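You operate a simulated robot arm through the tools that you are given. There is no shell and no other tool.

You are at the controls of a simulated robot arm. One attempt, no reset.

Task
Funnel powder into the striped bottle up to its lower stripe.
Fine: scoop it from the heap; scoop and funnel go back, and the lid goes on. Set down upright: steel scoop, orange funnel.
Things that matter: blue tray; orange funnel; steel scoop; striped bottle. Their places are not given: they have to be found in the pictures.

Only the result counts: the job must be done as asked and must still hold three seconds after the hand-in. Knocking over, shifting, dropping, spilling or breaking anything else fails it. A push-on lid holds only when it is set on centred and level and pressed home; a screw cap is set on level and turned clockwise until tight.

Robot
A 7-joint arm with a fingered hand, fixed in place. Base frame: the origin is at the foot of the arm, x ahead of it, y to its left, z up. Readings come in m, degrees, newtons and seconds.
Its first joint turns from -166.0 to 166.0 degrees. Payload 3.7 kg.
Tool frame: the origin (TCP) lies between the finger pads and is the grasp point; the fingertips stand 0.025 m ahead of it; z points along the fingers, y is the line along which they close. The gripper opens to 0.088 m. The gripper's body begins 0.029 m behind the TCP. The gripper is a hand of 5 fingers: y runs from the thumb to the fingers, the wrist lies at [-0.013, -0.106, -0.174] in the tool frame, and closing takes about 1.5 s.
Orientation is that of the tool frame in the base frame, as [roll, pitch, yaw] about the fixed x, y, z axes, in that order (R = Rz(yaw) Ry(pitch) Rx(roll)). With the fingers straight down and the wrist toward the robot, the tool's x, y and z point along [0, 1, 0], [1, 0, 0] and [0, 0, -1] of the base frame.

Tools
- The arm moves only by the tool apply_moves. Its argument "increments" is a list of rows, each a list of 3 entries, a list of its own where there are three numbers: the shift along the base's x, y, z in m, then the turn, a rotation vector about the base's x, y, z in degrees, then the opening, from 0 (shut) to 1 (fully open). In form: [[[dx, dy, dz], [rx, ry, rz], jaw], ...]. A call has 1 to 20 rows; each row is the pose to reach, as a shift and turn from the pose commanded when the call began. A row lasts 0.2 s, in which the tool goes at most 0.05 m and 8.6 degrees; a call with a longer step from one row to the next is refused whole, and so is a gripper value outside its range. Where a pose cannot be reached the arm comes as near as it can. A force on the tool above 40 N (or 10 N above the force at the start of the call, whichever is more), or a blocked arm, ends the call early, and 0.2 s more pass. Each finger travels about 0.108 m/s and halts on what it meets, pressing with about 24 N; the grip force reading is that of the motor and also rises with nothing between the fingers. The clock runs only during rows and for 0.2 s after the last one: add rows that repeat a pose to give the fingers time. It gives the time, the measured TCP pose, the force on the tool (base axes), the opening and the grip force at its end, in the units of the frame above (readings bear some noise), with the torque about the TCP (base axes, N m) and any sound that the robot's microphone picked up, and new pictures: "pictures" is both (left out), scene, wrist or none.
- Cameras (640 x 400 px; columns grow to the right, rows downward): "scene" is fixed at [0.399, -0.6492, 1.5078]; the picture's right is [0.80, -0.59, 0.00], its down [-0.34, -0.46, -0.82] and it looks along [0.49, 0.66, -0.57] (base axes); focal length 338 px, centre (320, 200). "wrist" rides on the gripper at [0.059, -0.079, -0.105] in the tool frame; the picture's right is [-0.73, 0.32, -0.61], its down [-0.62, -0.68, 0.38] and it looks along [-0.29, 0.66, 0.70] (tool axes); focal length 234 px, centre (320, 200).
- preshape(shape): the hand has 5 fingers and takes this shape, open, in about a second: jaw (thumb against the fingers, like two jaws); tri (thumb and two fingers); tip (a fingertip pinch); poke (one finger out to press); point (the index stretched); flat (the hand flat); cup (the hand cupped); fist (a fist). The gripper value then closes the fingers along that shape, each until it touches; the sizes above hold for jaw. It gives what a move gives, with no picture.
- probe_pixels(camera, pixels): for up to 12 pixels [column, row] of the newest picture of that camera ("zoom" is the newest enlarged one), the place [x, y, z] in the base frame of the surface seen there, good to about 0.002 m. No time passes.
- inspect(camera, box): a new picture of the part [left, top, right, bottom] of that camera's present view, enlarged. No time passes.
- close_job(): hands the job in; it is judged then, once.

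Open the gripper and draw the arm clear of the work before you hand the job in, unless the task says otherwise.

The tools are called after ">>>" as a command line: name --argument value ..., lists and objects as JSON in quotes. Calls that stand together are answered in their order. apply_moves: Moves the arm, as the interface text tells. Its arguments: {"type":"object","properties":{"increments":{"type":"array","items":{"type":"array"}},"pictures":{"type":"string","enum":["both","scene","wrist","none"]}},"required":["increments"]} The other tools are called the same way: preshape (shape) gives the hand a shape; probe_pixels (camera, pixels) gives the place of the surface under pixels of a picture; inspect (camera, box) takes an enlarged picture of a part of a camera's view; close_job () hands the job in.

At the start:

```text
t: 0.0
eef_pos: [0.6132, 0.0648, 1.2541]
ee_rot: [-180.0, 0.1, 90.0]
wrist_force: [-0.2, -0.2, -0.5]
wrist_torque: [0.02, 0.03, 0.0]
opening: 0.0877
grip_force: 0.0
shape: jaw
```

scene: 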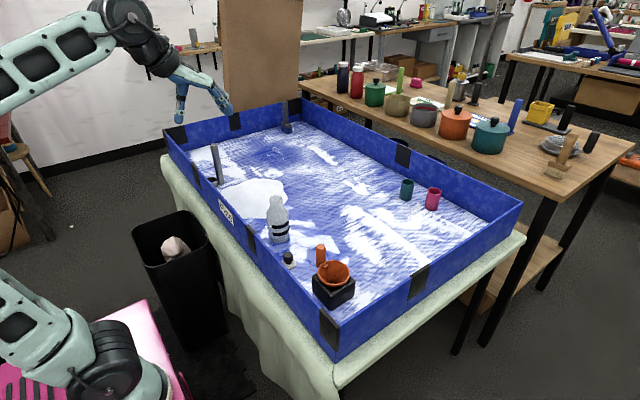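
wrist: 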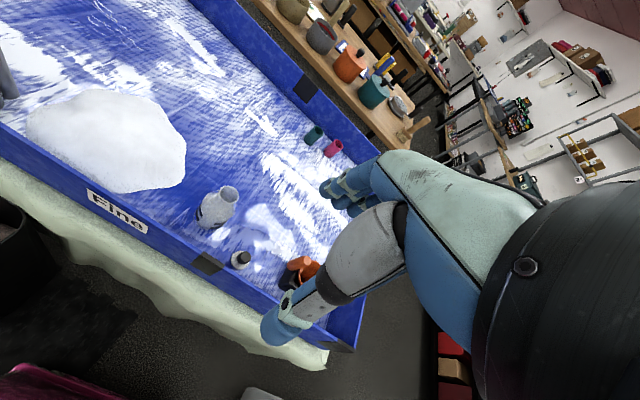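

The scene shows the blue tray with a white heap (~250,195), a striped bottle (278,220), a funnel on a black block (333,275), and a handle-like thing at (215,160). I enlarge these parts before moving.

>>> inspect --camera "scene" --box '[240, 180, 370, 310]'

>>> inspect --camera "scene" --box '[170, 110, 310, 240]'

>>> inspect --camera "wrist" --box '[0, 40, 380, 300]'

```text
3.08 times, centred on (305, 245) of scene
```

zoom: 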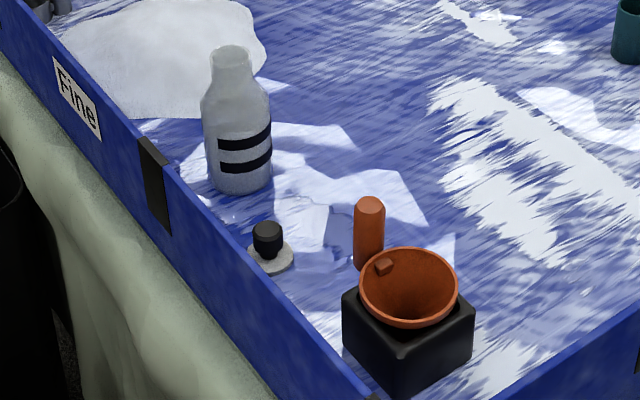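

```text
3.08 times, centred on (240, 175) of scene
```

zoom: 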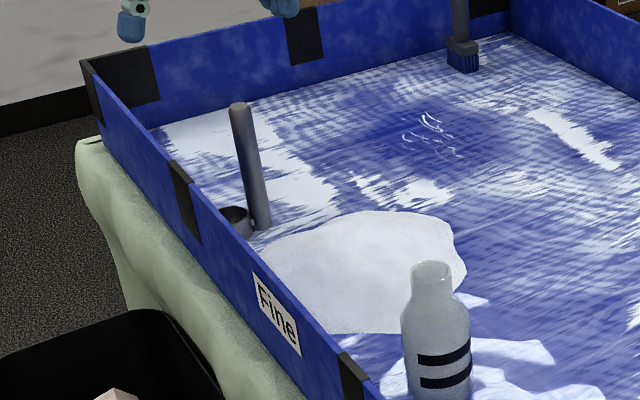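

```text
1.54 times, centred on (190, 170) of wrist
```

zoom: 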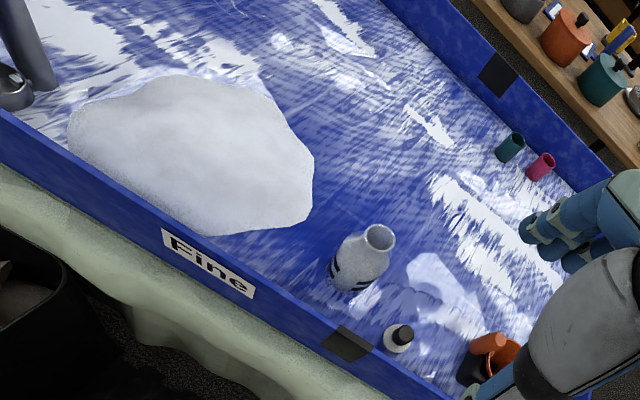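

I probe the key items in tight zooms, starting with the bottle, lid and funnel.

>>> inspect --camera "scene" --box '[258, 190, 322, 270]'

>>> inspect --camera "scene" --box '[290, 235, 370, 310]'

>>> inspect --camera "scene" --box '[190, 135, 270, 195]'

```text
5.00 times, centred on (290, 230) of scene
```

zoom: 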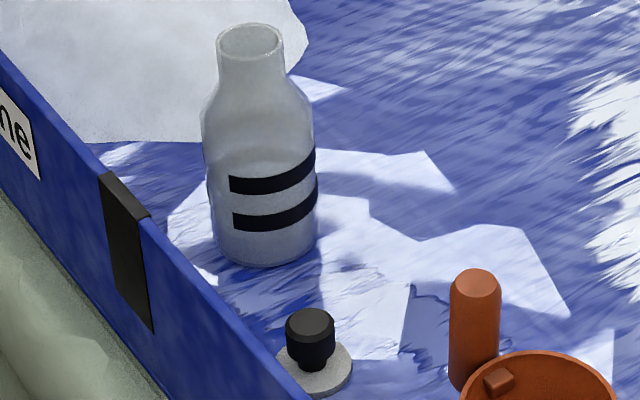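

```text
5.33 times, centred on (330, 272) of scene
```

zoom: 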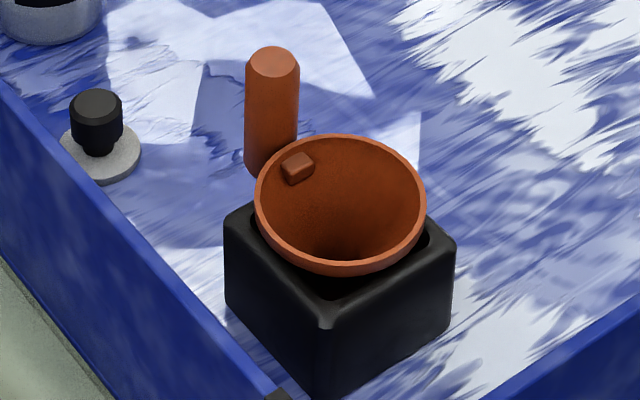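

```text
6.67 times, centred on (230, 165) of scene
```

zoom: 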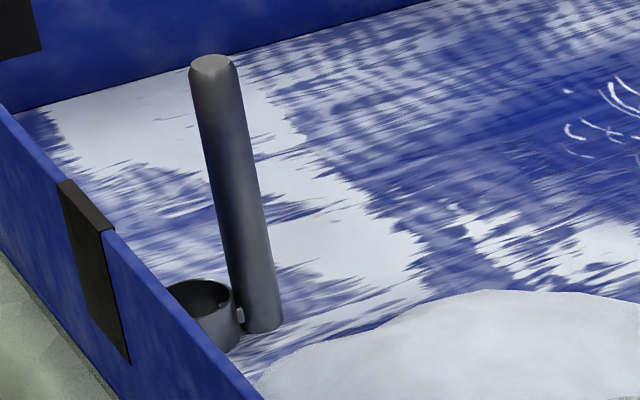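

Probing the scoop in the newest zoom: handle top (211,63), shaft, cup rim around (205,285), floor and heap.

>>> probe_pixels --camera "zoom" --pixels '[[211, 62], [195, 66], [228, 66], [235, 190], [250, 300], [262, 328], [205, 281], [234, 292], [222, 312], [195, 300], [228, 335], [310, 290]]'

>>> probe_pixels --camera "scene" --pixels '[[260, 195], [235, 195], [280, 185], [245, 185], [252, 208], [265, 178], [287, 192], [240, 209], [225, 192], [300, 140], [400, 200], [188, 150]]'

```text
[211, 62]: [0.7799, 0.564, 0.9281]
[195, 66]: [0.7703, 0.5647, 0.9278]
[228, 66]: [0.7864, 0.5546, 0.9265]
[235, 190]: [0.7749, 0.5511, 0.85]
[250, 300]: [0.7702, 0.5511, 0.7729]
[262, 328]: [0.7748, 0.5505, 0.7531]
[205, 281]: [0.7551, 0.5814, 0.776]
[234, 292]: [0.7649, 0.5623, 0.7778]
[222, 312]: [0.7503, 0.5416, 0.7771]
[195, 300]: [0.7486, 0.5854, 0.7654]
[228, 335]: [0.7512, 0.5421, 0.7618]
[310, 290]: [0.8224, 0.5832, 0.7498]
```

```text
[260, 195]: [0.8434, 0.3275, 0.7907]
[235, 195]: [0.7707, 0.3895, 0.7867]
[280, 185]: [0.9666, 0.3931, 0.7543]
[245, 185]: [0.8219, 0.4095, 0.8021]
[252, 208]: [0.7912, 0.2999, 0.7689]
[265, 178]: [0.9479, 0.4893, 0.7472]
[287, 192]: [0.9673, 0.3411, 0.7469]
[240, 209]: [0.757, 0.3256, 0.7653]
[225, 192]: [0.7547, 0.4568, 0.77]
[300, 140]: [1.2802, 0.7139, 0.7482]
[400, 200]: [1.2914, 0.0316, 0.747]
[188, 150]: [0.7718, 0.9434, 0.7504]
```

Now the bottle/lid zoom again to probe bottle mouth, stripes and lid.

>>> inspect --camera "scene" --box '[258, 190, 322, 270]'

>>> probe_pixels --camera "zoom" --pixels '[[219, 40], [282, 40], [250, 25], [250, 60], [250, 85], [262, 120], [255, 180], [275, 220], [265, 263], [240, 150], [275, 190], [315, 150]]'

>>> probe_pixels --camera "zoom" --pixels '[[310, 322], [290, 325], [333, 325], [312, 352], [345, 375], [285, 375], [315, 393], [335, 345], [315, 310], [274, 175], [274, 211], [274, 230]]'

```text
5.00 times, centred on (290, 230) of scene
```

zoom: 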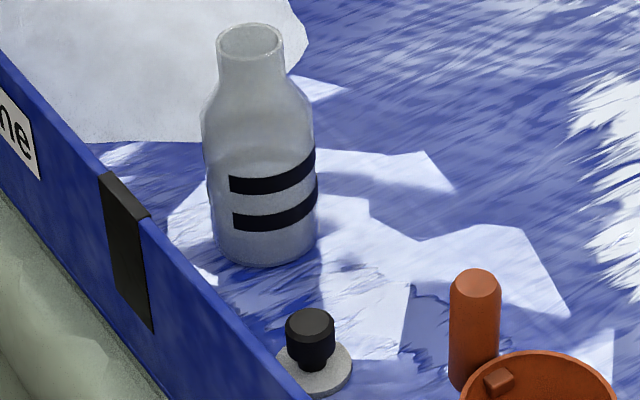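

```text
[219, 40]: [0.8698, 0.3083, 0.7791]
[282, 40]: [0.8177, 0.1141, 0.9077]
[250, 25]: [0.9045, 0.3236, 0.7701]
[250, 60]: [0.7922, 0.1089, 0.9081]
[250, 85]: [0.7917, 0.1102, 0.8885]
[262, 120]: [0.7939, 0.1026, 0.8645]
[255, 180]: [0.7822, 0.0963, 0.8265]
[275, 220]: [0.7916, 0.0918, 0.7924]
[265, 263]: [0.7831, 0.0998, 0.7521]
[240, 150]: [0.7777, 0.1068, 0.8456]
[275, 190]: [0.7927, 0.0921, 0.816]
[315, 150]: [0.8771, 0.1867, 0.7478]
```

```text
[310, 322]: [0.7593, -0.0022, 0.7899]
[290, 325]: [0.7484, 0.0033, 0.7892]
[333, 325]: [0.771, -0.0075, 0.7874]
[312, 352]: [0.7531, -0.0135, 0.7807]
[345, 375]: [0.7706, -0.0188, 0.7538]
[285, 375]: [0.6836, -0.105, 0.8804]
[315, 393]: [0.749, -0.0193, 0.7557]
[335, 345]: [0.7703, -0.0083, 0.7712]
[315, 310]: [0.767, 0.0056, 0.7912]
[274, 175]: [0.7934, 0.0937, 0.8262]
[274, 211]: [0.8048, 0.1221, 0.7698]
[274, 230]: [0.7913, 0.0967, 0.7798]
```

Lid knob is around (0.76, 0.0, 0.79 top), bottle axis around (0.802, 0.125). Now the funnel and its block.

>>> inspect --camera "scene" --box '[290, 235, 370, 310]'

>>> probe_pixels --camera "zoom" --pixels '[[272, 60], [249, 70], [297, 70], [270, 110], [262, 160], [258, 190], [424, 200], [340, 270], [340, 136], [340, 250], [298, 165], [340, 200]]'

>>> probe_pixels --camera "zoom" --pixels '[[228, 220], [330, 322], [452, 245], [245, 235], [330, 380], [440, 225], [280, 285], [390, 290], [230, 300], [448, 300], [330, 350], [180, 240]]'

```text
5.33 times, centred on (330, 272) of scene
```

zoom: 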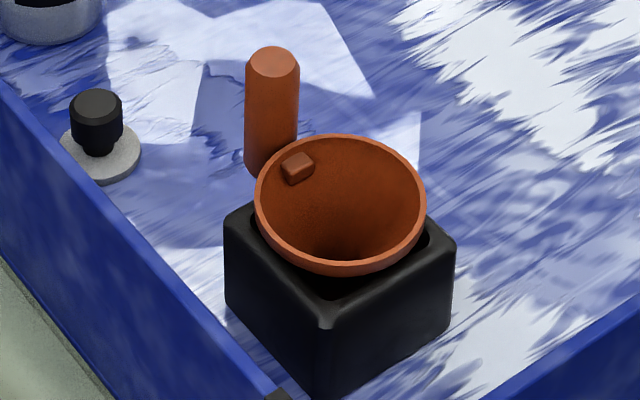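

```text
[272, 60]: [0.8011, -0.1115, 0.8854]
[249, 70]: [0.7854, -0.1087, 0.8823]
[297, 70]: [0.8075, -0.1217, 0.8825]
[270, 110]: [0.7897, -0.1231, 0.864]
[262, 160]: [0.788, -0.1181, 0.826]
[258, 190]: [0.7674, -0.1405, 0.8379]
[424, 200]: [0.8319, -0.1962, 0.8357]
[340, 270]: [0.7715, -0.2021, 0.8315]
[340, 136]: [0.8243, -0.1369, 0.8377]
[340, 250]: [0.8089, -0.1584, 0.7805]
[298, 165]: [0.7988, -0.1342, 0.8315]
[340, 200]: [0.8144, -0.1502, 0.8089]
```

```text
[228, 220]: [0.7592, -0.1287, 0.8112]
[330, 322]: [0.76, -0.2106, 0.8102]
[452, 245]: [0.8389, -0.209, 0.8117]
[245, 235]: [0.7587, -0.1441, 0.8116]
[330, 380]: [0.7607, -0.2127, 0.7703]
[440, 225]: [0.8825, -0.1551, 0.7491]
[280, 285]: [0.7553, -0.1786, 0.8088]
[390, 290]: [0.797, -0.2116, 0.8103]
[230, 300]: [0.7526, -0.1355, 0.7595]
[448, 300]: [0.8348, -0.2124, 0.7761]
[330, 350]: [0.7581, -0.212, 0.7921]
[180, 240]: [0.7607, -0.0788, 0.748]
```

Funnel centre is about (0.799,-0.170), rim z 0.836, its handle axis about (0.797,-0.112) with top 0.885. Now I look at the hand itself in both cameras.

>>> inspect --camera "scene" --box '[80, 0, 260, 130]'

>>> inspect --camera "wrist" --box '[240, 120, 560, 360]'

```text
3.08 times, centred on (170, 65) of scene
```

zoom: 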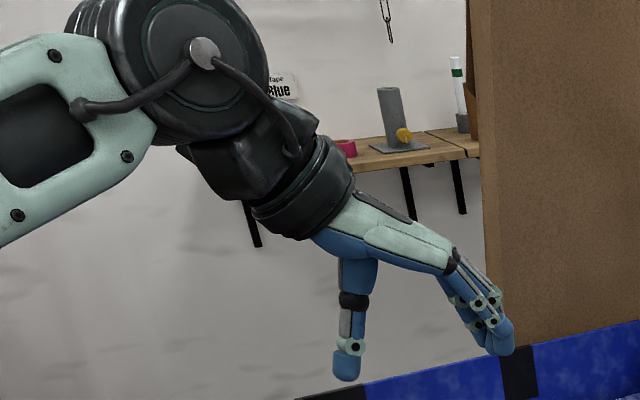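

```text
1.67 times, centred on (400, 240) of wrist
```

zoom: 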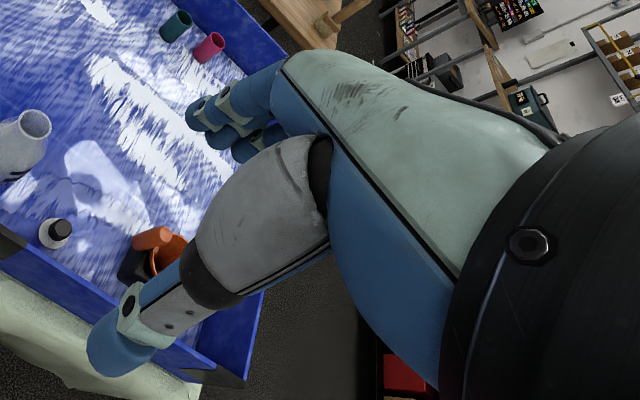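

Four fingers sit side by side opposite the thumb. I probe some hand points to learn the widths relative to the TCP.

>>> inspect --camera "scene" --box '[160, 55, 240, 130]'

>>> probe_pixels --camera "wrist" --pixels '[[280, 330], [300, 300], [330, 185], [350, 195], [340, 205], [375, 165], [365, 205], [375, 250], [390, 165], [450, 190], [400, 210], [330, 282]]'

```text
5.33 times, centred on (200, 92) of scene
```

zoom: 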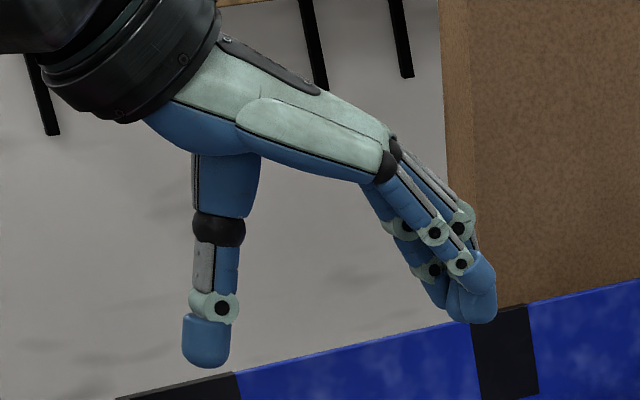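

```text
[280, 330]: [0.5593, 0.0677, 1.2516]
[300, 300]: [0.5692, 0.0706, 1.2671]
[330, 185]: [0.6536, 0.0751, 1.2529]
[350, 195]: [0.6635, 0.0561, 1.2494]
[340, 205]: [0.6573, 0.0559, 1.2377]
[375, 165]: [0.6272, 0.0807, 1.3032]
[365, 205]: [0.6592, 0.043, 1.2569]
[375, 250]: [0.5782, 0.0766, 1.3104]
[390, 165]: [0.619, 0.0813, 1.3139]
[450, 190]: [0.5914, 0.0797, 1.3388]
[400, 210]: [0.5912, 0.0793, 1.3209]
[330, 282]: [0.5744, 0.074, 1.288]
```

I first rehearse, in free air above the tray, the pour tilt (hand rolled about x) to see whether the arm can reach it. This is done high at z ≈ 1.15, clear of everything.

>>> apply_moves --increments '[[[0.02, -0.008, -0.01], [7.5, 0, 0], 1], [[0.04, -0.016, -0.02], [15, 0, 0], 1], [[0.06, -0.024, -0.03], [22.5, 0, 0], 1], [[0.08, -0.032, -0.04], [30, 0, 0], 1], [[0.1, -0.04, -0.05], [37.5, 0, 0], 1], [[0.12, -0.048, -0.06], [45, 0, 0], 1], [[0.14, -0.056, -0.07], [52.5, 0, 0], 1], [[0.16, -0.064, -0.08], [60, 0, 0], 1], [[0.18, -0.072, -0.09], [67.5, 0, 0], 1], [[0.2, -0.08, -0.1], [75, 0, 0], 1], [[0.21, -0.09, -0.1], [82.5, 0, 0], 1], [[0.22, -0.095, -0.1], [90, 0, 0], 1], [[0.22, -0.095, -0.1], [97.5, 0, 0], 1], [[0.22, -0.095, -0.1], [105, 0, 0], 1], [[0.22, -0.095, -0.1], [110, 0, 0], 1], [[0.22, -0.095, -0.1], [110, 0, 0], 1]]' --pictures "both"

```text
t: 3.4
eef_pos: [0.8333, -0.031, 1.1548]
ee_rot: [0.1, -69.8, -90.1]
wrist_force: [0.4, 0.2, -0.3]
wrist_torque: [-0.01, 0.02, -0.01]
opening: 0.0875
grip_force: 0.1
shape: jaw
```

scene: 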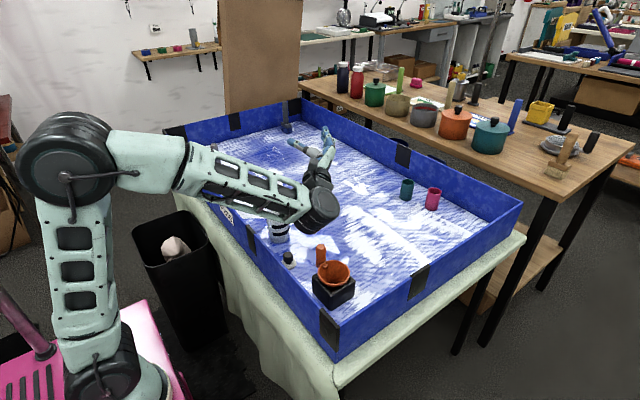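
wrist: 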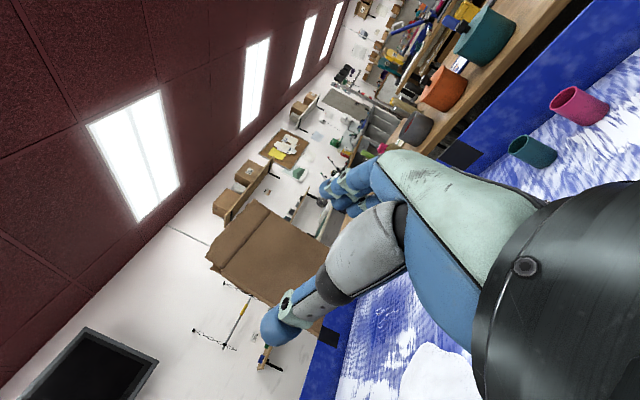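

The +x-roll pour pose of 110° is reached exactly. I check it also at the lower pouring height.

>>> apply_moves --increments '[[[0, 0, -0.03], [0, 0, 0], 1], [[0, 0, -0.06], [0, 0, 0], 1], [[0, 0, -0.09], [0, 0, 0], 1], [[0, 0, -0.12], [0, 0, 0], 1], [[0, 0, -0.12], [0, 0, 0], 1]]' --pictures "scene"

```text
t: 4.6
eef_pos: [0.8334, -0.031, 1.0362]
ee_rot: [0.2, -69.9, -90.2]
wrist_force: [0.5, 0.2, 0.6]
wrist_torque: [0.01, 0.01, -0.01]
opening: 0.0881
grip_force: 0.2
shape: jaw
```

scene: 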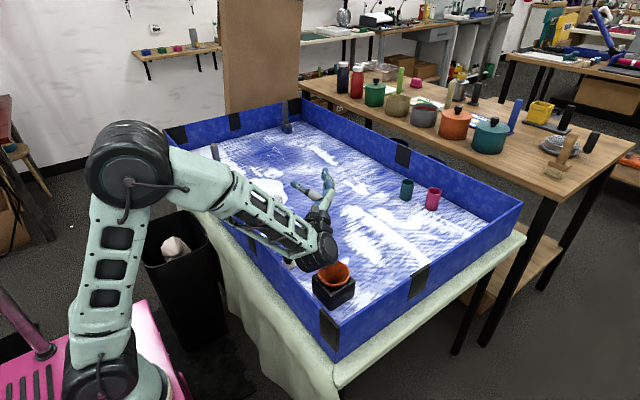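

Reachable there too. Now I roll back to tool-down and go to a point above the funnel handle (≈0.797,-0.112).

>>> apply_moves --increments '[[[0, 0, 0.03], [0, 0, 0], 1], [[0, 0, 0.06], [-7.5, 0, 0], 1], [[0, 0, 0.08], [-15, 0, 0], 1], [[0, 0, 0.08], [-22.5, 0, 0], 1], [[0, 0, 0.08], [-30, 0, 0], 1], [[0, 0, 0.08], [-37.5, 0, 0], 1], [[0, 0, 0.08], [-45, 0, 0], 1], [[0, 0, 0.08], [-52.5, 0, 0], 1], [[0, 0, 0.08], [-60, 0, 0], 1], [[0, 0, 0.08], [-67.5, 0, 0], 1], [[0, 0, 0.08], [-75, 0, 0], 1], [[0, 0, 0.08], [-82.5, 0, 0], 1], [[-0.01, -0.02, 0.08], [-90, 0, 0], 1], [[-0.02, -0.05, 0.07], [-97.5, 0, 0], 1], [[-0.03, -0.07, 0.06], [-105, 0, 0], 1], [[-0.036, -0.08, 0.05], [-110, 0, 0], 1], [[-0.036, -0.081, 0.03], [-110, 0, 0], 1], [[-0.036, -0.081, 0.0], [-110, 0, 0], 1], [[-0.036, -0.081, 0.0], [-110, 0, 0], 1]]' --pictures "both"

```text
t: 8.6
eef_pos: [0.7964, -0.1112, 1.0335]
ee_rot: [179.9, 0.0, 90.1]
wrist_force: [-0.9, 0.1, 0.2]
wrist_torque: [-0.02, -0.01, -0.02]
opening: 0.0875
grip_force: 0.1
shape: jaw
```

scene: 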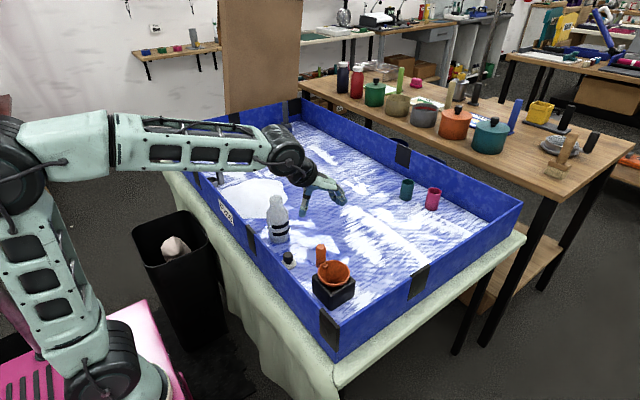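
wrist: 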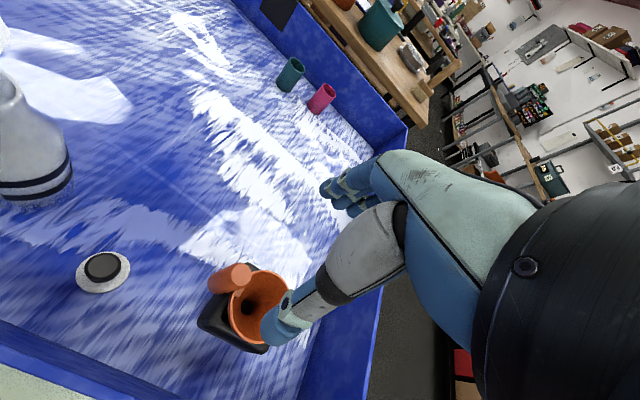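

The wrist view shows the orange handle (top ~ (240,268)), funnel, lid (103,270) and bottle. I zoom in and probe these from this different angle to refine axes.

>>> inspect --camera "wrist" --box '[180, 240, 340, 360]'

>>> probe_pixels --camera "wrist" --pixels '[[241, 270], [230, 275], [216, 283], [240, 280], [250, 263], [212, 275], [288, 285], [232, 320], [245, 345], [270, 272], [205, 320], [262, 350]]'

>>> probe_pixels --camera "wrist" --pixels '[[103, 266], [88, 270], [120, 264], [103, 255], [103, 280], [78, 280], [131, 268], [105, 250], [105, 290], [10, 75], [18, 100], [30, 185]]'

```text
3.33 times, centred on (260, 300) of wrist
```

zoom: 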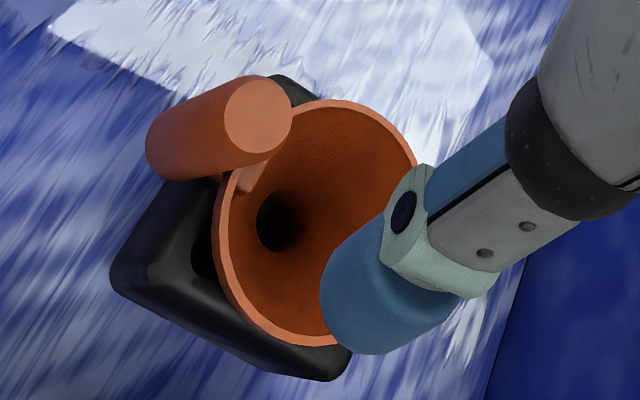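

```text
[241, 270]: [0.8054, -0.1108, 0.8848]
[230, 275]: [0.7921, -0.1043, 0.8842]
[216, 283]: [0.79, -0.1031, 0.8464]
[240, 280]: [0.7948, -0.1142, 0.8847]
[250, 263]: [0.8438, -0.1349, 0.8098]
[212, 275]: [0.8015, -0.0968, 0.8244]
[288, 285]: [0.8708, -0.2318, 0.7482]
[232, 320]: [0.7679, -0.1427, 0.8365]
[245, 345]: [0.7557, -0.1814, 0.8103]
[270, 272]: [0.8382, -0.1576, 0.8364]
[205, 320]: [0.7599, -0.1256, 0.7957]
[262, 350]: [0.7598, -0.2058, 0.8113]
```

```text
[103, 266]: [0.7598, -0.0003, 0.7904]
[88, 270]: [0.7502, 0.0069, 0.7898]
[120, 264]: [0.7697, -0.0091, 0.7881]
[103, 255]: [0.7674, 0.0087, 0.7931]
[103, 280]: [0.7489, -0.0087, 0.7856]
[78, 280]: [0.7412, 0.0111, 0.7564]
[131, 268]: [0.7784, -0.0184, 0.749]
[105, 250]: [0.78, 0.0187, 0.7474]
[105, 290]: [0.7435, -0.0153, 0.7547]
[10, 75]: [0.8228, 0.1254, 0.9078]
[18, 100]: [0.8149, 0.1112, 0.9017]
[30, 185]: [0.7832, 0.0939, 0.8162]
```

Handle axis is about (0.799,-0.1125), top 0.885. I yaw the hand 20° (fingers away from the funnel rim) and come down to just above the handle.

>>> apply_moves --increments '[[[0.001, 0, -0.02], [0, 0, 7], 1], [[0.002, -0.001, -0.04], [0, 0, 14], 1], [[0.0026, -0.0013, -0.06], [0, 0, 20], 1], [[0.0026, -0.0013, -0.08], [0, 0, 20], 1], [[0.0026, -0.0013, -0.08], [0, 0, 20], 1]]' --pictures "both"

```text
t: 9.8
eef_pos: [0.8009, -0.1131, 0.9552]
ee_rot: [-180.0, 0.0, 110.2]
wrist_force: [-1.2, 0.4, 0.5]
wrist_torque: [-0.02, -0.01, -0.02]
opening: 0.0876
grip_force: 0.0
shape: jaw
```

scene: 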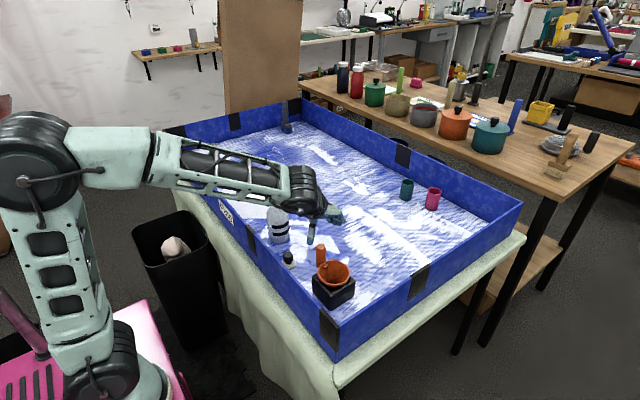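
wrist: 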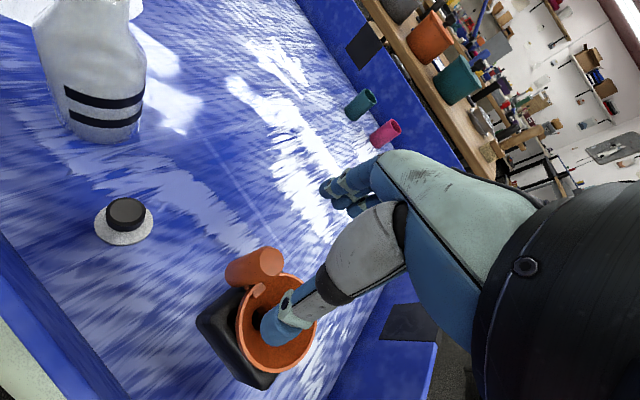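

Now hovering at z 0.955, bottle well clear. I re-probe the handle cap (wrist zoom) before descending.

>>> inspect --camera "wrist" --box '[200, 220, 340, 325]'

>>> probe_pixels --camera "zoom" --pixels '[[310, 130], [350, 150], [330, 180], [298, 155], [322, 155], [200, 210], [260, 150], [280, 200]]'

```text
3.81 times, centred on (270, 272) of wrist
```

zoom: 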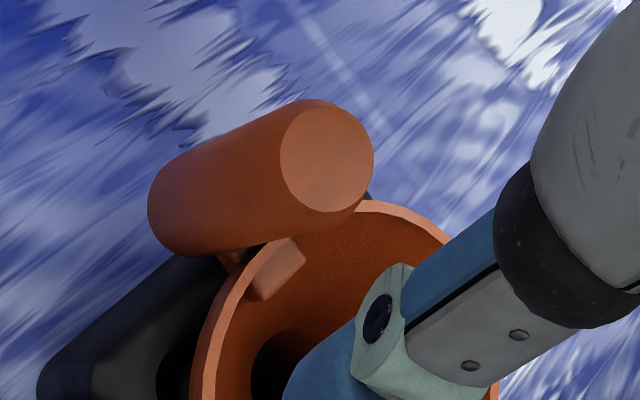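

```text
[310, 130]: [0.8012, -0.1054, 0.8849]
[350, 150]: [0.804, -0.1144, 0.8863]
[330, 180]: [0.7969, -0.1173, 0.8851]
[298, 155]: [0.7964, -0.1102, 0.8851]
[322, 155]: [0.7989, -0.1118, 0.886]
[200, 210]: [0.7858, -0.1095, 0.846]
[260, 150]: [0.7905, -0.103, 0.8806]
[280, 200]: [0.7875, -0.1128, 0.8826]
```

Cap centre is (0.7995,-0.113), matching the TCP. I descend to z ≈ 0.867 with the hand open.

>>> apply_moves --increments '[[[-0.0005, 0, -0.03], [0, 0, 0], 1], [[-0.0005, 0, -0.06], [0, 0, 0], 1], [[-0.0005, 0, -0.08], [0, 0, 0], 1], [[-0.0005, 0, -0.088], [0, 0, 0], 1], [[-0.0005, 0, -0.088], [0, 0, 0], 1]]' --pictures "both"

```text
t: 11.0
eef_pos: [0.7993, -0.1131, 0.8678]
ee_rot: [-180.0, 0.0, 110.0]
wrist_force: [1.1, 0.1, -0.2]
wrist_torque: [0.03, -0.02, 0.03]
opening: 0.0877
grip_force: 0.1
shape: jaw
```

scene: 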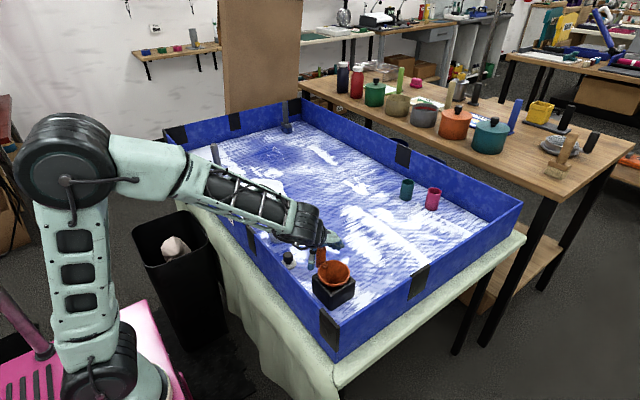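
wrist: 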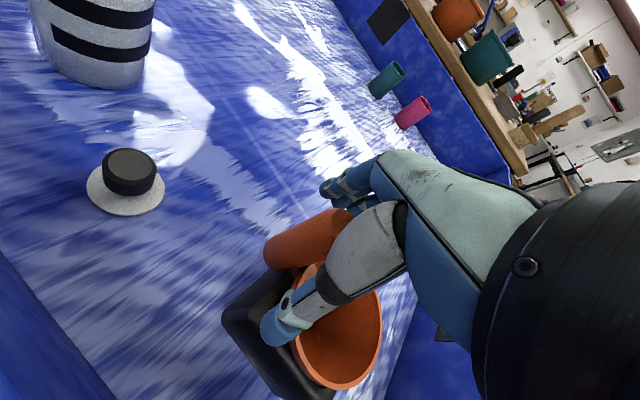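

The handle stands between thumb and fingers. I close the hand on it.

>>> apply_moves --increments '[[[0, 0, 0], [0, 0, 0], 0.7], [[0, 0, 0], [0, 0, 0], 0.5], [[0, 0, 0], [0, 0, 0], 0.35], [[0, 0, 0], [0, 0, 0], 0.2], [[0, 0, 0], [0, 0, 0], 0.0], [[0, 0, 0], [0, 0, 0], 0.0], [[0, 0, 0], [0, 0, 0], 0.0], [[0, 0, 0], [0, 0, 0], 0.0]]' --pictures "both"

>>> inspect --camera "scene" --box '[270, 200, 370, 310]'

```text
t: 12.8
eef_pos: [0.8009, -0.1136, 0.8678]
ee_rot: [180.0, 0.0, 109.9]
wrist_force: [-0.6, -1.0, -0.7]
wrist_torque: [0.0, 0.0, 0.01]
opening: 0.02
grip_force: 23.9
shape: jaw
```

scene: 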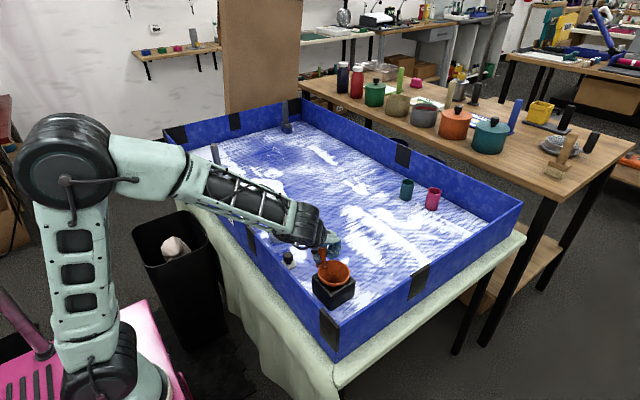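
wrist: 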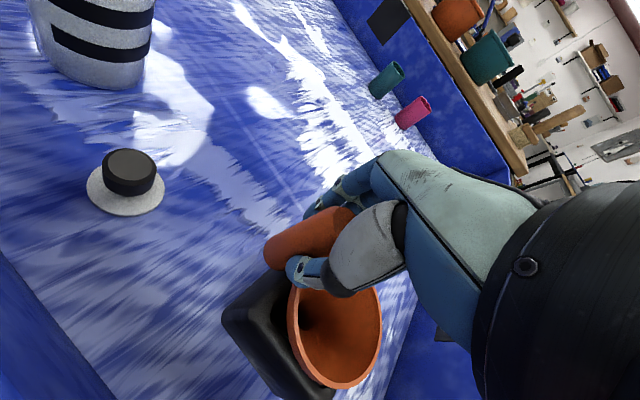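

```text
3.64 times, centred on (320, 255) of scene
```

zoom: 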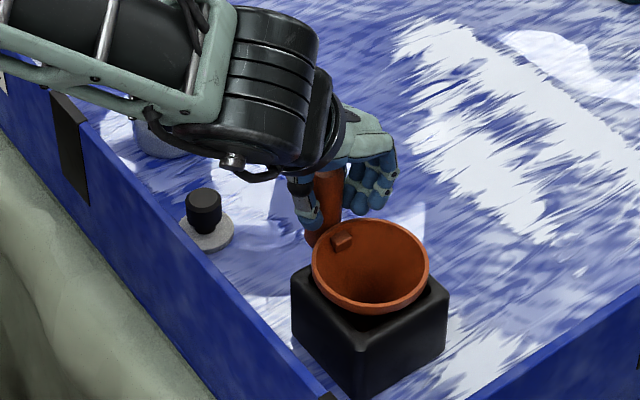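

Gripped (opening 0.02, 24 N). I lift straight up slowly and look whether the funnel stays level.

>>> apply_moves --increments '[[[0, 0, 0.005], [0, 0, 0], 0], [[0, 0, 0.015], [0, 0, 0], 0], [[0, 0, 0.03], [0, 0, 0], 0], [[0, 0, 0.05], [0, 0, 0], 0], [[0, 0, 0.07], [0, 0, 0], 0], [[0, 0, 0.09], [0, 0, 0], 0], [[0, 0, 0.11], [0, 0, 0], 0], [[0, 0, 0.13], [0, 0, 0], 0], [[0, 0, 0.13], [0, 0, 0], 0]]' --pictures "both"

>>> inspect --camera "scene" --box '[270, 180, 370, 310]'

```text
t: 14.8
eef_pos: [0.7999, -0.1135, 0.9983]
ee_rot: [179.9, 0.0, 110.0]
wrist_force: [-0.5, 0.1, -1.1]
wrist_torque: [0.07, -0.03, 0.0]
opening: 0.0197
grip_force: 24.1
shape: jaw
```

scene: 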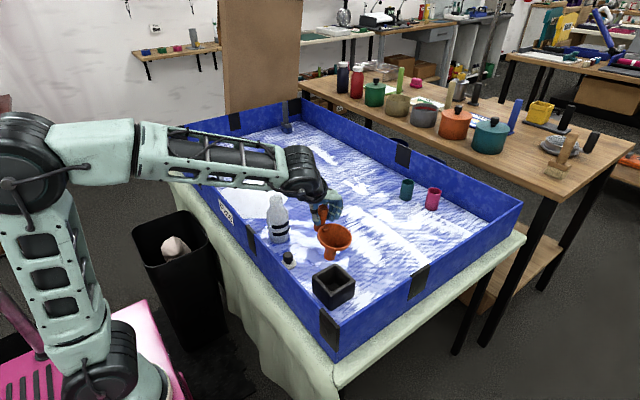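
wrist: 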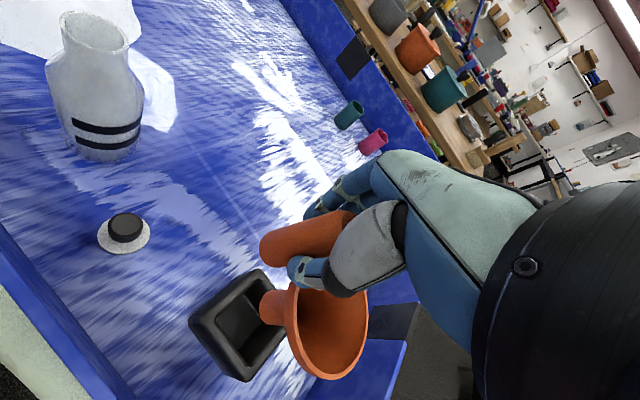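

```text
3.08 times, centred on (320, 245) of scene
```

zoom: 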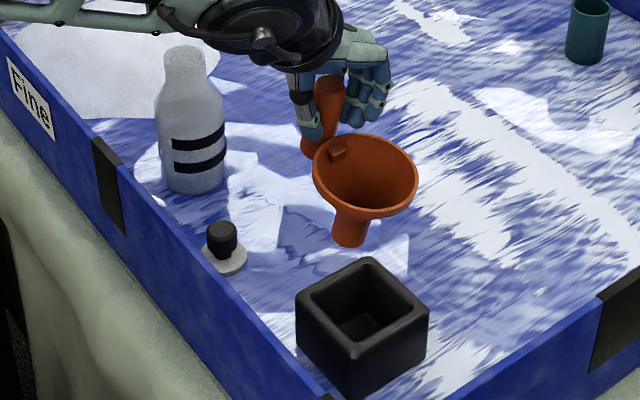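

The funnel hangs level; it has a stem ending near zoom (350,243). I probe stem, rim and the bottle mouth.

>>> probe_pixels --camera "zoom" --pixels '[[350, 243], [350, 225], [334, 235], [366, 238], [350, 205], [364, 216], [316, 180], [416, 180], [350, 140], [350, 190], [352, 130], [180, 75]]'

>>> inspect --camera "wrist" --box '[30, 0, 190, 170]'

>>> probe_pixels --camera "wrist" --pixels '[[63, 20], [125, 40], [80, 50], [110, 18], [95, 14], [90, 30], [100, 100], [62, 35], [75, 12], [85, 55], [120, 25], [100, 53]]'

```text
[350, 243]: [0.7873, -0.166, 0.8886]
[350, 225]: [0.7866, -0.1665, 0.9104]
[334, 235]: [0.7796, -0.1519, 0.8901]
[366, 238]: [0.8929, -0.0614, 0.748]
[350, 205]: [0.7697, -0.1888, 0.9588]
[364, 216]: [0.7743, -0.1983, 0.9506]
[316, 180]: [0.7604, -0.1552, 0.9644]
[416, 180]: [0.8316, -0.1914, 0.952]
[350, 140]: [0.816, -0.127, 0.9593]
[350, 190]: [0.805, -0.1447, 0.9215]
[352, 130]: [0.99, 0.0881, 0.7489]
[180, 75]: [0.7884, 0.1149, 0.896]
```

```text
2.35 times, centred on (110, 85) of wrist
```

zoom: 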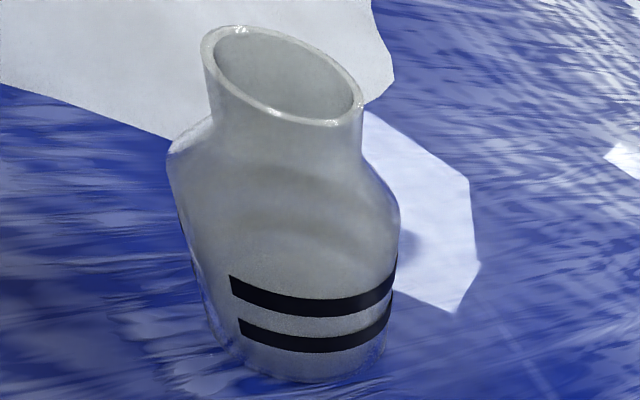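

```text
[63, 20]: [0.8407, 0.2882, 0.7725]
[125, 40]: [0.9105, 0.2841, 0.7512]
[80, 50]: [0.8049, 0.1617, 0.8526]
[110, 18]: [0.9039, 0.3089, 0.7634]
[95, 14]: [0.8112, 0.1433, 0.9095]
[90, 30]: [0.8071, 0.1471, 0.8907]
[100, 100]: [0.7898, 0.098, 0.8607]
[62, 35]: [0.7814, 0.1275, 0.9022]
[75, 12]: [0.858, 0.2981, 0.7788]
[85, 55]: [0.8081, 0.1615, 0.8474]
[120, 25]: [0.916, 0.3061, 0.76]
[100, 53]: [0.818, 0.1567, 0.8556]
```

Some rim readings differ by over 1 cm in height, so I check in a tight zoom whether the funnel sagged in the grip.

>>> inspect --camera "scene" --box '[310, 205, 360, 265]'

>>> probe_pixels --camera "zoom" --pixels '[[215, 120], [205, 150], [225, 185], [270, 215], [330, 226], [390, 215], [425, 185], [429, 150], [412, 120], [370, 90], [320, 75], [260, 85]]'

```text
6.67 times, centred on (335, 235) of scene
```

zoom: 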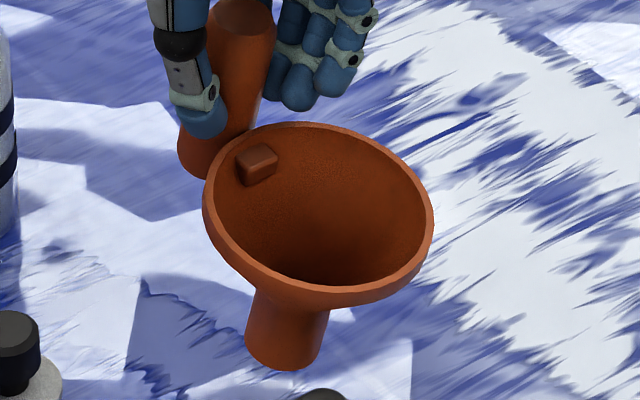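

```text
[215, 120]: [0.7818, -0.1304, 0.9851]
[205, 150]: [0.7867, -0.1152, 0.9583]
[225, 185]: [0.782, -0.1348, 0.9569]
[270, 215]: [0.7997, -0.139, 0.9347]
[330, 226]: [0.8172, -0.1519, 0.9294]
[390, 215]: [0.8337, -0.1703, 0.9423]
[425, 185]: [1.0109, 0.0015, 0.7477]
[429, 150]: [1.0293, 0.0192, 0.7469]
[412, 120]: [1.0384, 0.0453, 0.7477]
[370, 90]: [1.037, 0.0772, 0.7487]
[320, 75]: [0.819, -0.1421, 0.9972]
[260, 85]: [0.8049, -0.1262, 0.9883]
```

The funnel has sagged: rim ellipse runs from (205,200) to (432,235). I probe the rim in this zoom to measure the tilt.

>>> probe_pixels --camera "zoom" --pixels '[[207, 195], [212, 225], [240, 265], [280, 288], [330, 298], [380, 290], [415, 265], [430, 225], [415, 175], [375, 145], [330, 128], [280, 125]]'

>>> probe_pixels --camera "zoom" --pixels '[[245, 20], [230, 90], [205, 150], [190, 170], [215, 60], [290, 320], [285, 360], [265, 330], [310, 330], [285, 305], [255, 345], [315, 350]]'

```text
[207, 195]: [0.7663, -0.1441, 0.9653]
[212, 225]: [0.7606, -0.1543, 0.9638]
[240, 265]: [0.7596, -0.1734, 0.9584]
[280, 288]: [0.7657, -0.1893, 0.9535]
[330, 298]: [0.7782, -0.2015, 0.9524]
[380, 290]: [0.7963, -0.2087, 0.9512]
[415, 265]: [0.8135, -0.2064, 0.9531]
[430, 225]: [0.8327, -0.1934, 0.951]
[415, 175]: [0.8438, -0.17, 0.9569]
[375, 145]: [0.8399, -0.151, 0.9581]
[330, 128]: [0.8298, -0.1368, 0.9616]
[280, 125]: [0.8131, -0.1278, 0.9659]
```

```text
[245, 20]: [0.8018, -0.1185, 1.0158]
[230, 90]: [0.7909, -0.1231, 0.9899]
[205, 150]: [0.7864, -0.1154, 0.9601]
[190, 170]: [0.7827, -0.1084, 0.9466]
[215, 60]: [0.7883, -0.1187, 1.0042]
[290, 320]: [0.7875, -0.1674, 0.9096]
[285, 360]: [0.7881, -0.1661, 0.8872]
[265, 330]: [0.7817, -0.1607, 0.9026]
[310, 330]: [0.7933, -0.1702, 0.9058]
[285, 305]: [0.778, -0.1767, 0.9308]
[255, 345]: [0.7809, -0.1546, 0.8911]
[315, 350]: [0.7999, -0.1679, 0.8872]
```

Rim slopes ~10.5° (low at −y side). I rotate the hand −10.5° about its closing axis to level the funnel, hold a second, and recheck.

>>> apply_moves --increments '[[[0, 0, 0.005], [-4.9, -1.8, 0], 0], [[0, 0, 0.01], [-9.8, -3.6, 0], 0], [[0, 0, 0.01], [-9.8, -3.6, 0], 0], [[0, 0, 0.01], [-9.8, -3.6, 0], 0], [[0, 0, 0.01], [-9.8, -3.6, 0], 0], [[0, 0, 0.01], [-9.8, -3.6, 0], 0]]' --pictures "both"

>>> inspect --camera "scene" --box '[310, 200, 360, 260]'

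```text
t: 16.2
eef_pos: [0.7993, -0.1149, 1.0081]
ee_rot: [-180.0, 10.5, 110.1]
wrist_force: [0.1, -0.8, -1.3]
wrist_torque: [0.06, -0.01, 0.03]
opening: 0.0199
grip_force: 24.9
shape: jaw
```

scene: 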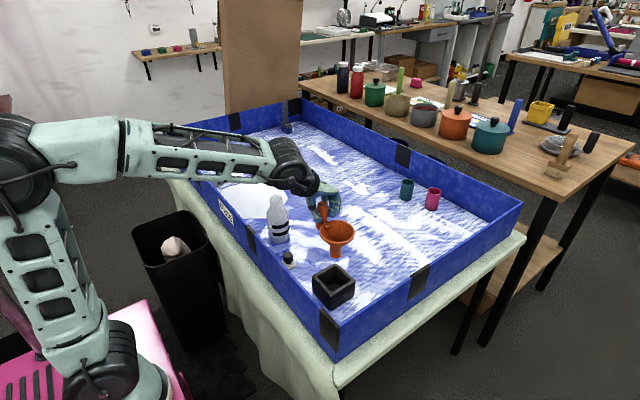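
wrist: 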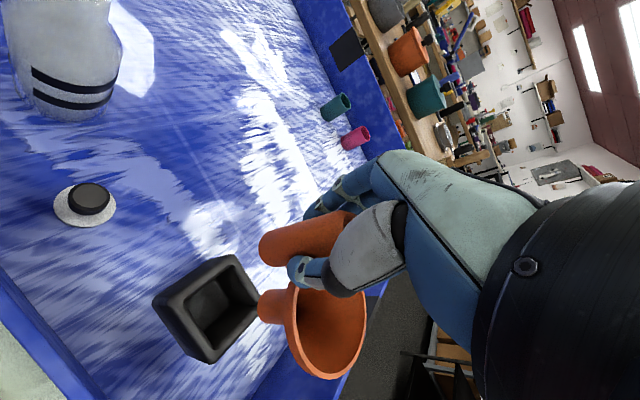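

```text
6.67 times, centred on (335, 230) of scene
```

zoom: 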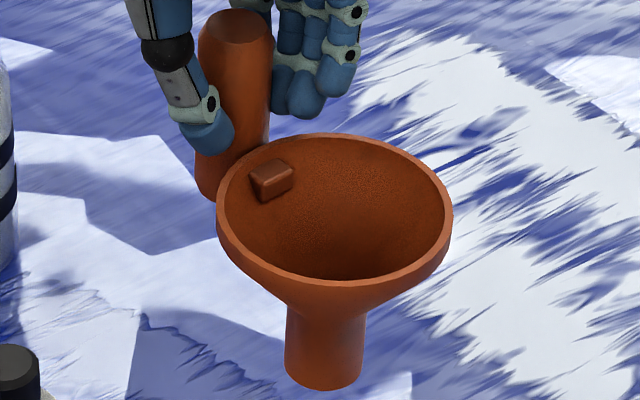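

Now the funnel looks level in the zoom. I probe rim, handle and stem again for the held geometry.

>>> probe_pixels --camera "zoom" --pixels '[[218, 205], [232, 245], [270, 273], [320, 285], [370, 282], [420, 262], [450, 222], [440, 190], [400, 155], [340, 137], [280, 142], [235, 165]]'

>>> probe_pixels --camera "zoom" --pixels '[[235, 28], [235, 100], [205, 185], [222, 170], [290, 350], [325, 340], [358, 350], [325, 386], [300, 382], [350, 382], [325, 310], [325, 325]]'

```text
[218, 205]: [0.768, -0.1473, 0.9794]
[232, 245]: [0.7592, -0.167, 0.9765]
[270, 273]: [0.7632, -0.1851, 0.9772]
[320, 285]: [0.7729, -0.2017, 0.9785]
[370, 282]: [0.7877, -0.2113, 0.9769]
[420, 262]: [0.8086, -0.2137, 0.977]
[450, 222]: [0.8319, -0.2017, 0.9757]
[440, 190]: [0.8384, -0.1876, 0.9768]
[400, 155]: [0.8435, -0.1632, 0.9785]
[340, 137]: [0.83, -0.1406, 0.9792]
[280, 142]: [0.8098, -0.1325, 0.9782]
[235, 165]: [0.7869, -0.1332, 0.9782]
```

```text
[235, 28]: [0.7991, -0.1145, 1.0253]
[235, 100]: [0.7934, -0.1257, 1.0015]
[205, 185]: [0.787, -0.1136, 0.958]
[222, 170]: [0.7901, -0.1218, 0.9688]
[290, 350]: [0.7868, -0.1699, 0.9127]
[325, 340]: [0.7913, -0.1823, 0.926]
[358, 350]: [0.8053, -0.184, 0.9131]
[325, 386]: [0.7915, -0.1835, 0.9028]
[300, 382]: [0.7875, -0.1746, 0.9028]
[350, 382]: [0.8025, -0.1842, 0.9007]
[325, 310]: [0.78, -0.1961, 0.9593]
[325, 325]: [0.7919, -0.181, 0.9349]
```

Level: rim z ≈0.978, funnel centre = TCP+(0.0015,−0.059), stem tip at TCP−0.107. Now I pin down the bottle mouth with a tight zoom.

>>> inspect --camera "scene" --box '[262, 188, 292, 210]'

>>> probe_pixels --camera "zoom" --pixels '[[320, 120], [320, 290], [190, 200], [460, 200], [320, 270], [300, 360], [250, 360], [380, 360]]'

```text
16.00 times, centred on (277, 199) of scene
```

zoom: 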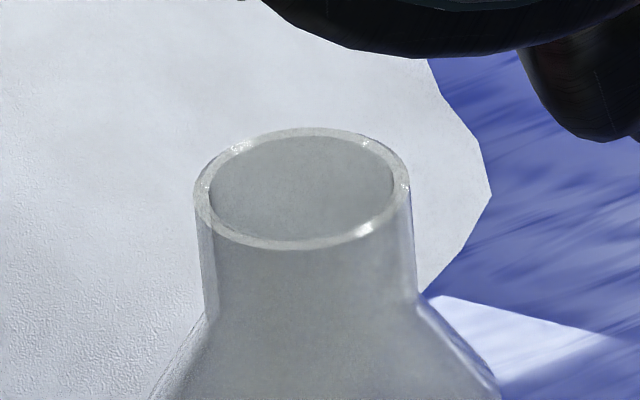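

```text
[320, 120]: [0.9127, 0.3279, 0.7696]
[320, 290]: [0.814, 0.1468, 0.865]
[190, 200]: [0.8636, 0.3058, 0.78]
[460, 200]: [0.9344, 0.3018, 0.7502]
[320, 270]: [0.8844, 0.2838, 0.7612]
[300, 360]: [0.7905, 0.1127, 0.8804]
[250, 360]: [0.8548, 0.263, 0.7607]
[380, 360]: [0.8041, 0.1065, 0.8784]
```

I probe directly on the bright mouth ring of this zoom.

>>> probe_pixels --camera "zoom" --pixels '[[290, 245], [270, 243], [330, 241], [203, 195], [200, 190], [403, 190], [402, 180], [305, 133], [280, 133], [340, 134], [225, 158], [380, 155]]'

>>> probe_pixels --camera "zoom" --pixels '[[220, 220], [240, 233], [380, 220], [360, 232], [210, 170], [395, 168], [205, 183], [400, 198], [260, 138], [360, 142], [310, 243], [345, 238]]'

```text
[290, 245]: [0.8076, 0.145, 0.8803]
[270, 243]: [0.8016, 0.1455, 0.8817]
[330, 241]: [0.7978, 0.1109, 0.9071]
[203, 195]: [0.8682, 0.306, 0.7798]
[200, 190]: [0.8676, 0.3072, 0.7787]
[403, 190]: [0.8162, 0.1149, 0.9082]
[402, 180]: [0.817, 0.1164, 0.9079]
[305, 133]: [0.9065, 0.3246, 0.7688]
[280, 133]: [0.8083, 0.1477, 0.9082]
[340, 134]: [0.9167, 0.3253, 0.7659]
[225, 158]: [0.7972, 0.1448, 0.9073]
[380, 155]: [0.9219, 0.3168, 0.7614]
```

```text
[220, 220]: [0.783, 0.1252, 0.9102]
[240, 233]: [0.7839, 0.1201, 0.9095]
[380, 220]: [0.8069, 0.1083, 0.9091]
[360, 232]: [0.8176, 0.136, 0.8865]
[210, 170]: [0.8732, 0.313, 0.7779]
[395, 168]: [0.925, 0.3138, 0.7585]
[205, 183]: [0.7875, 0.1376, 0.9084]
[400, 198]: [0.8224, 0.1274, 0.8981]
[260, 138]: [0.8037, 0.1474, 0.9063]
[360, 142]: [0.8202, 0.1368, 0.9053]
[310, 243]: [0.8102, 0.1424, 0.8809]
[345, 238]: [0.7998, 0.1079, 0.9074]
```

Mouth centre fits (0.8025,0.1278), rim z 0.908, inner radius ≈0.018; stem radius ≈0.014. I carry the funnel up and over to hover above the mouth (stem tip ≈0.96).

>>> apply_moves --increments '[[[0, 0, 0.02], [0, 0, 0], 0], [[0, 0, 0.045], [0, 0, 0], 0], [[0, 0.03, 0.06], [0, 0, 0], 0], [[0, 0.06, 0.06], [0, 0, 0], 0], [[0, 0.09, 0.06], [0, 0, 0], 0], [[0.001, 0.12, 0.06], [0, 0, 0], 0], [[0.001, 0.15, 0.06], [0, 0, 0], 0], [[0.001, 0.18, 0.06], [0, 0, 0], 0], [[0.001, 0.21, 0.06], [0, 0, 0], 0], [[0.001, 0.24, 0.06], [0, 0, 0], 0], [[0.001, 0.27, 0.06], [0, 0, 0], 0], [[0.0015, 0.29, 0.06], [0, 0, 0], 0], [[0.0015, 0.3013, 0.06], [0, 0, 0], 0], [[0.0015, 0.3013, 0.06], [0, 0, 0], 0], [[0.0015, 0.3013, 0.06], [0, 0, 0], 0]]' --pictures "both"

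>>> inspect --camera "scene" --box '[240, 140, 340, 240]'

```text
t: 19.4
eef_pos: [0.8012, 0.1903, 1.0678]
ee_rot: [180.0, 10.4, 110.1]
wrist_force: [0.2, -0.6, -1.7]
wrist_torque: [0.06, 0.0, 0.0]
opening: 0.02
grip_force: 23.7
shape: jaw
```

scene: 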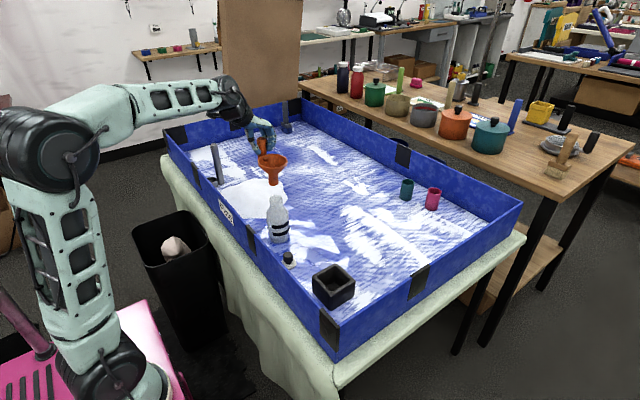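
wrist: 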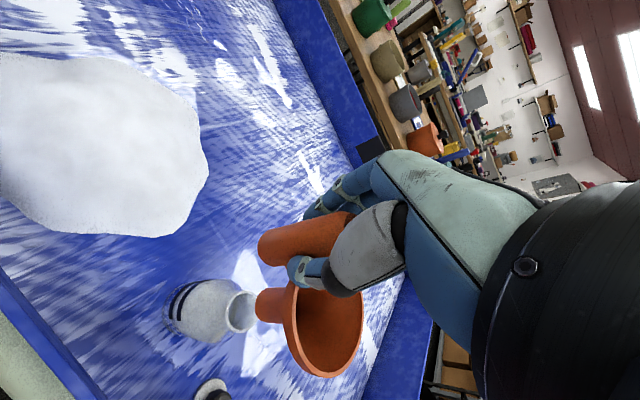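

```text
4.00 times, centred on (290, 190) of scene
```

zoom: 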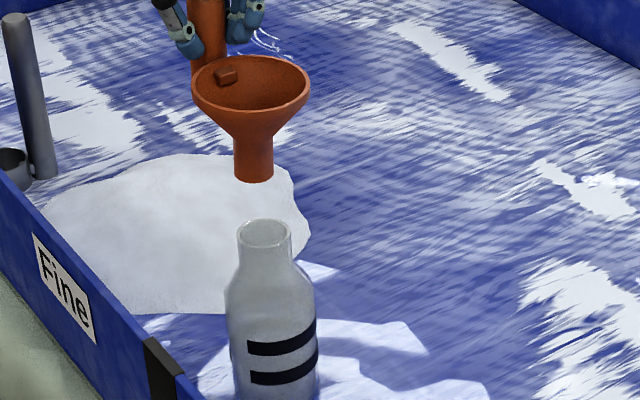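

I measure the funnel again at this hover position with a closer zoom.

>>> inspect --camera "scene" --box '[252, 148, 292, 190]'

```text
9.52 times, centred on (272, 169) of scene
```

zoom: 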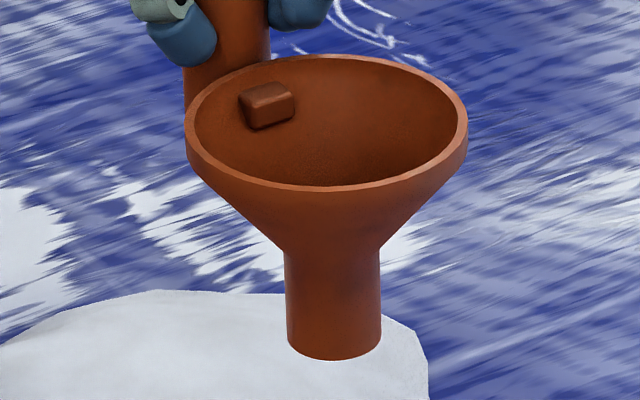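

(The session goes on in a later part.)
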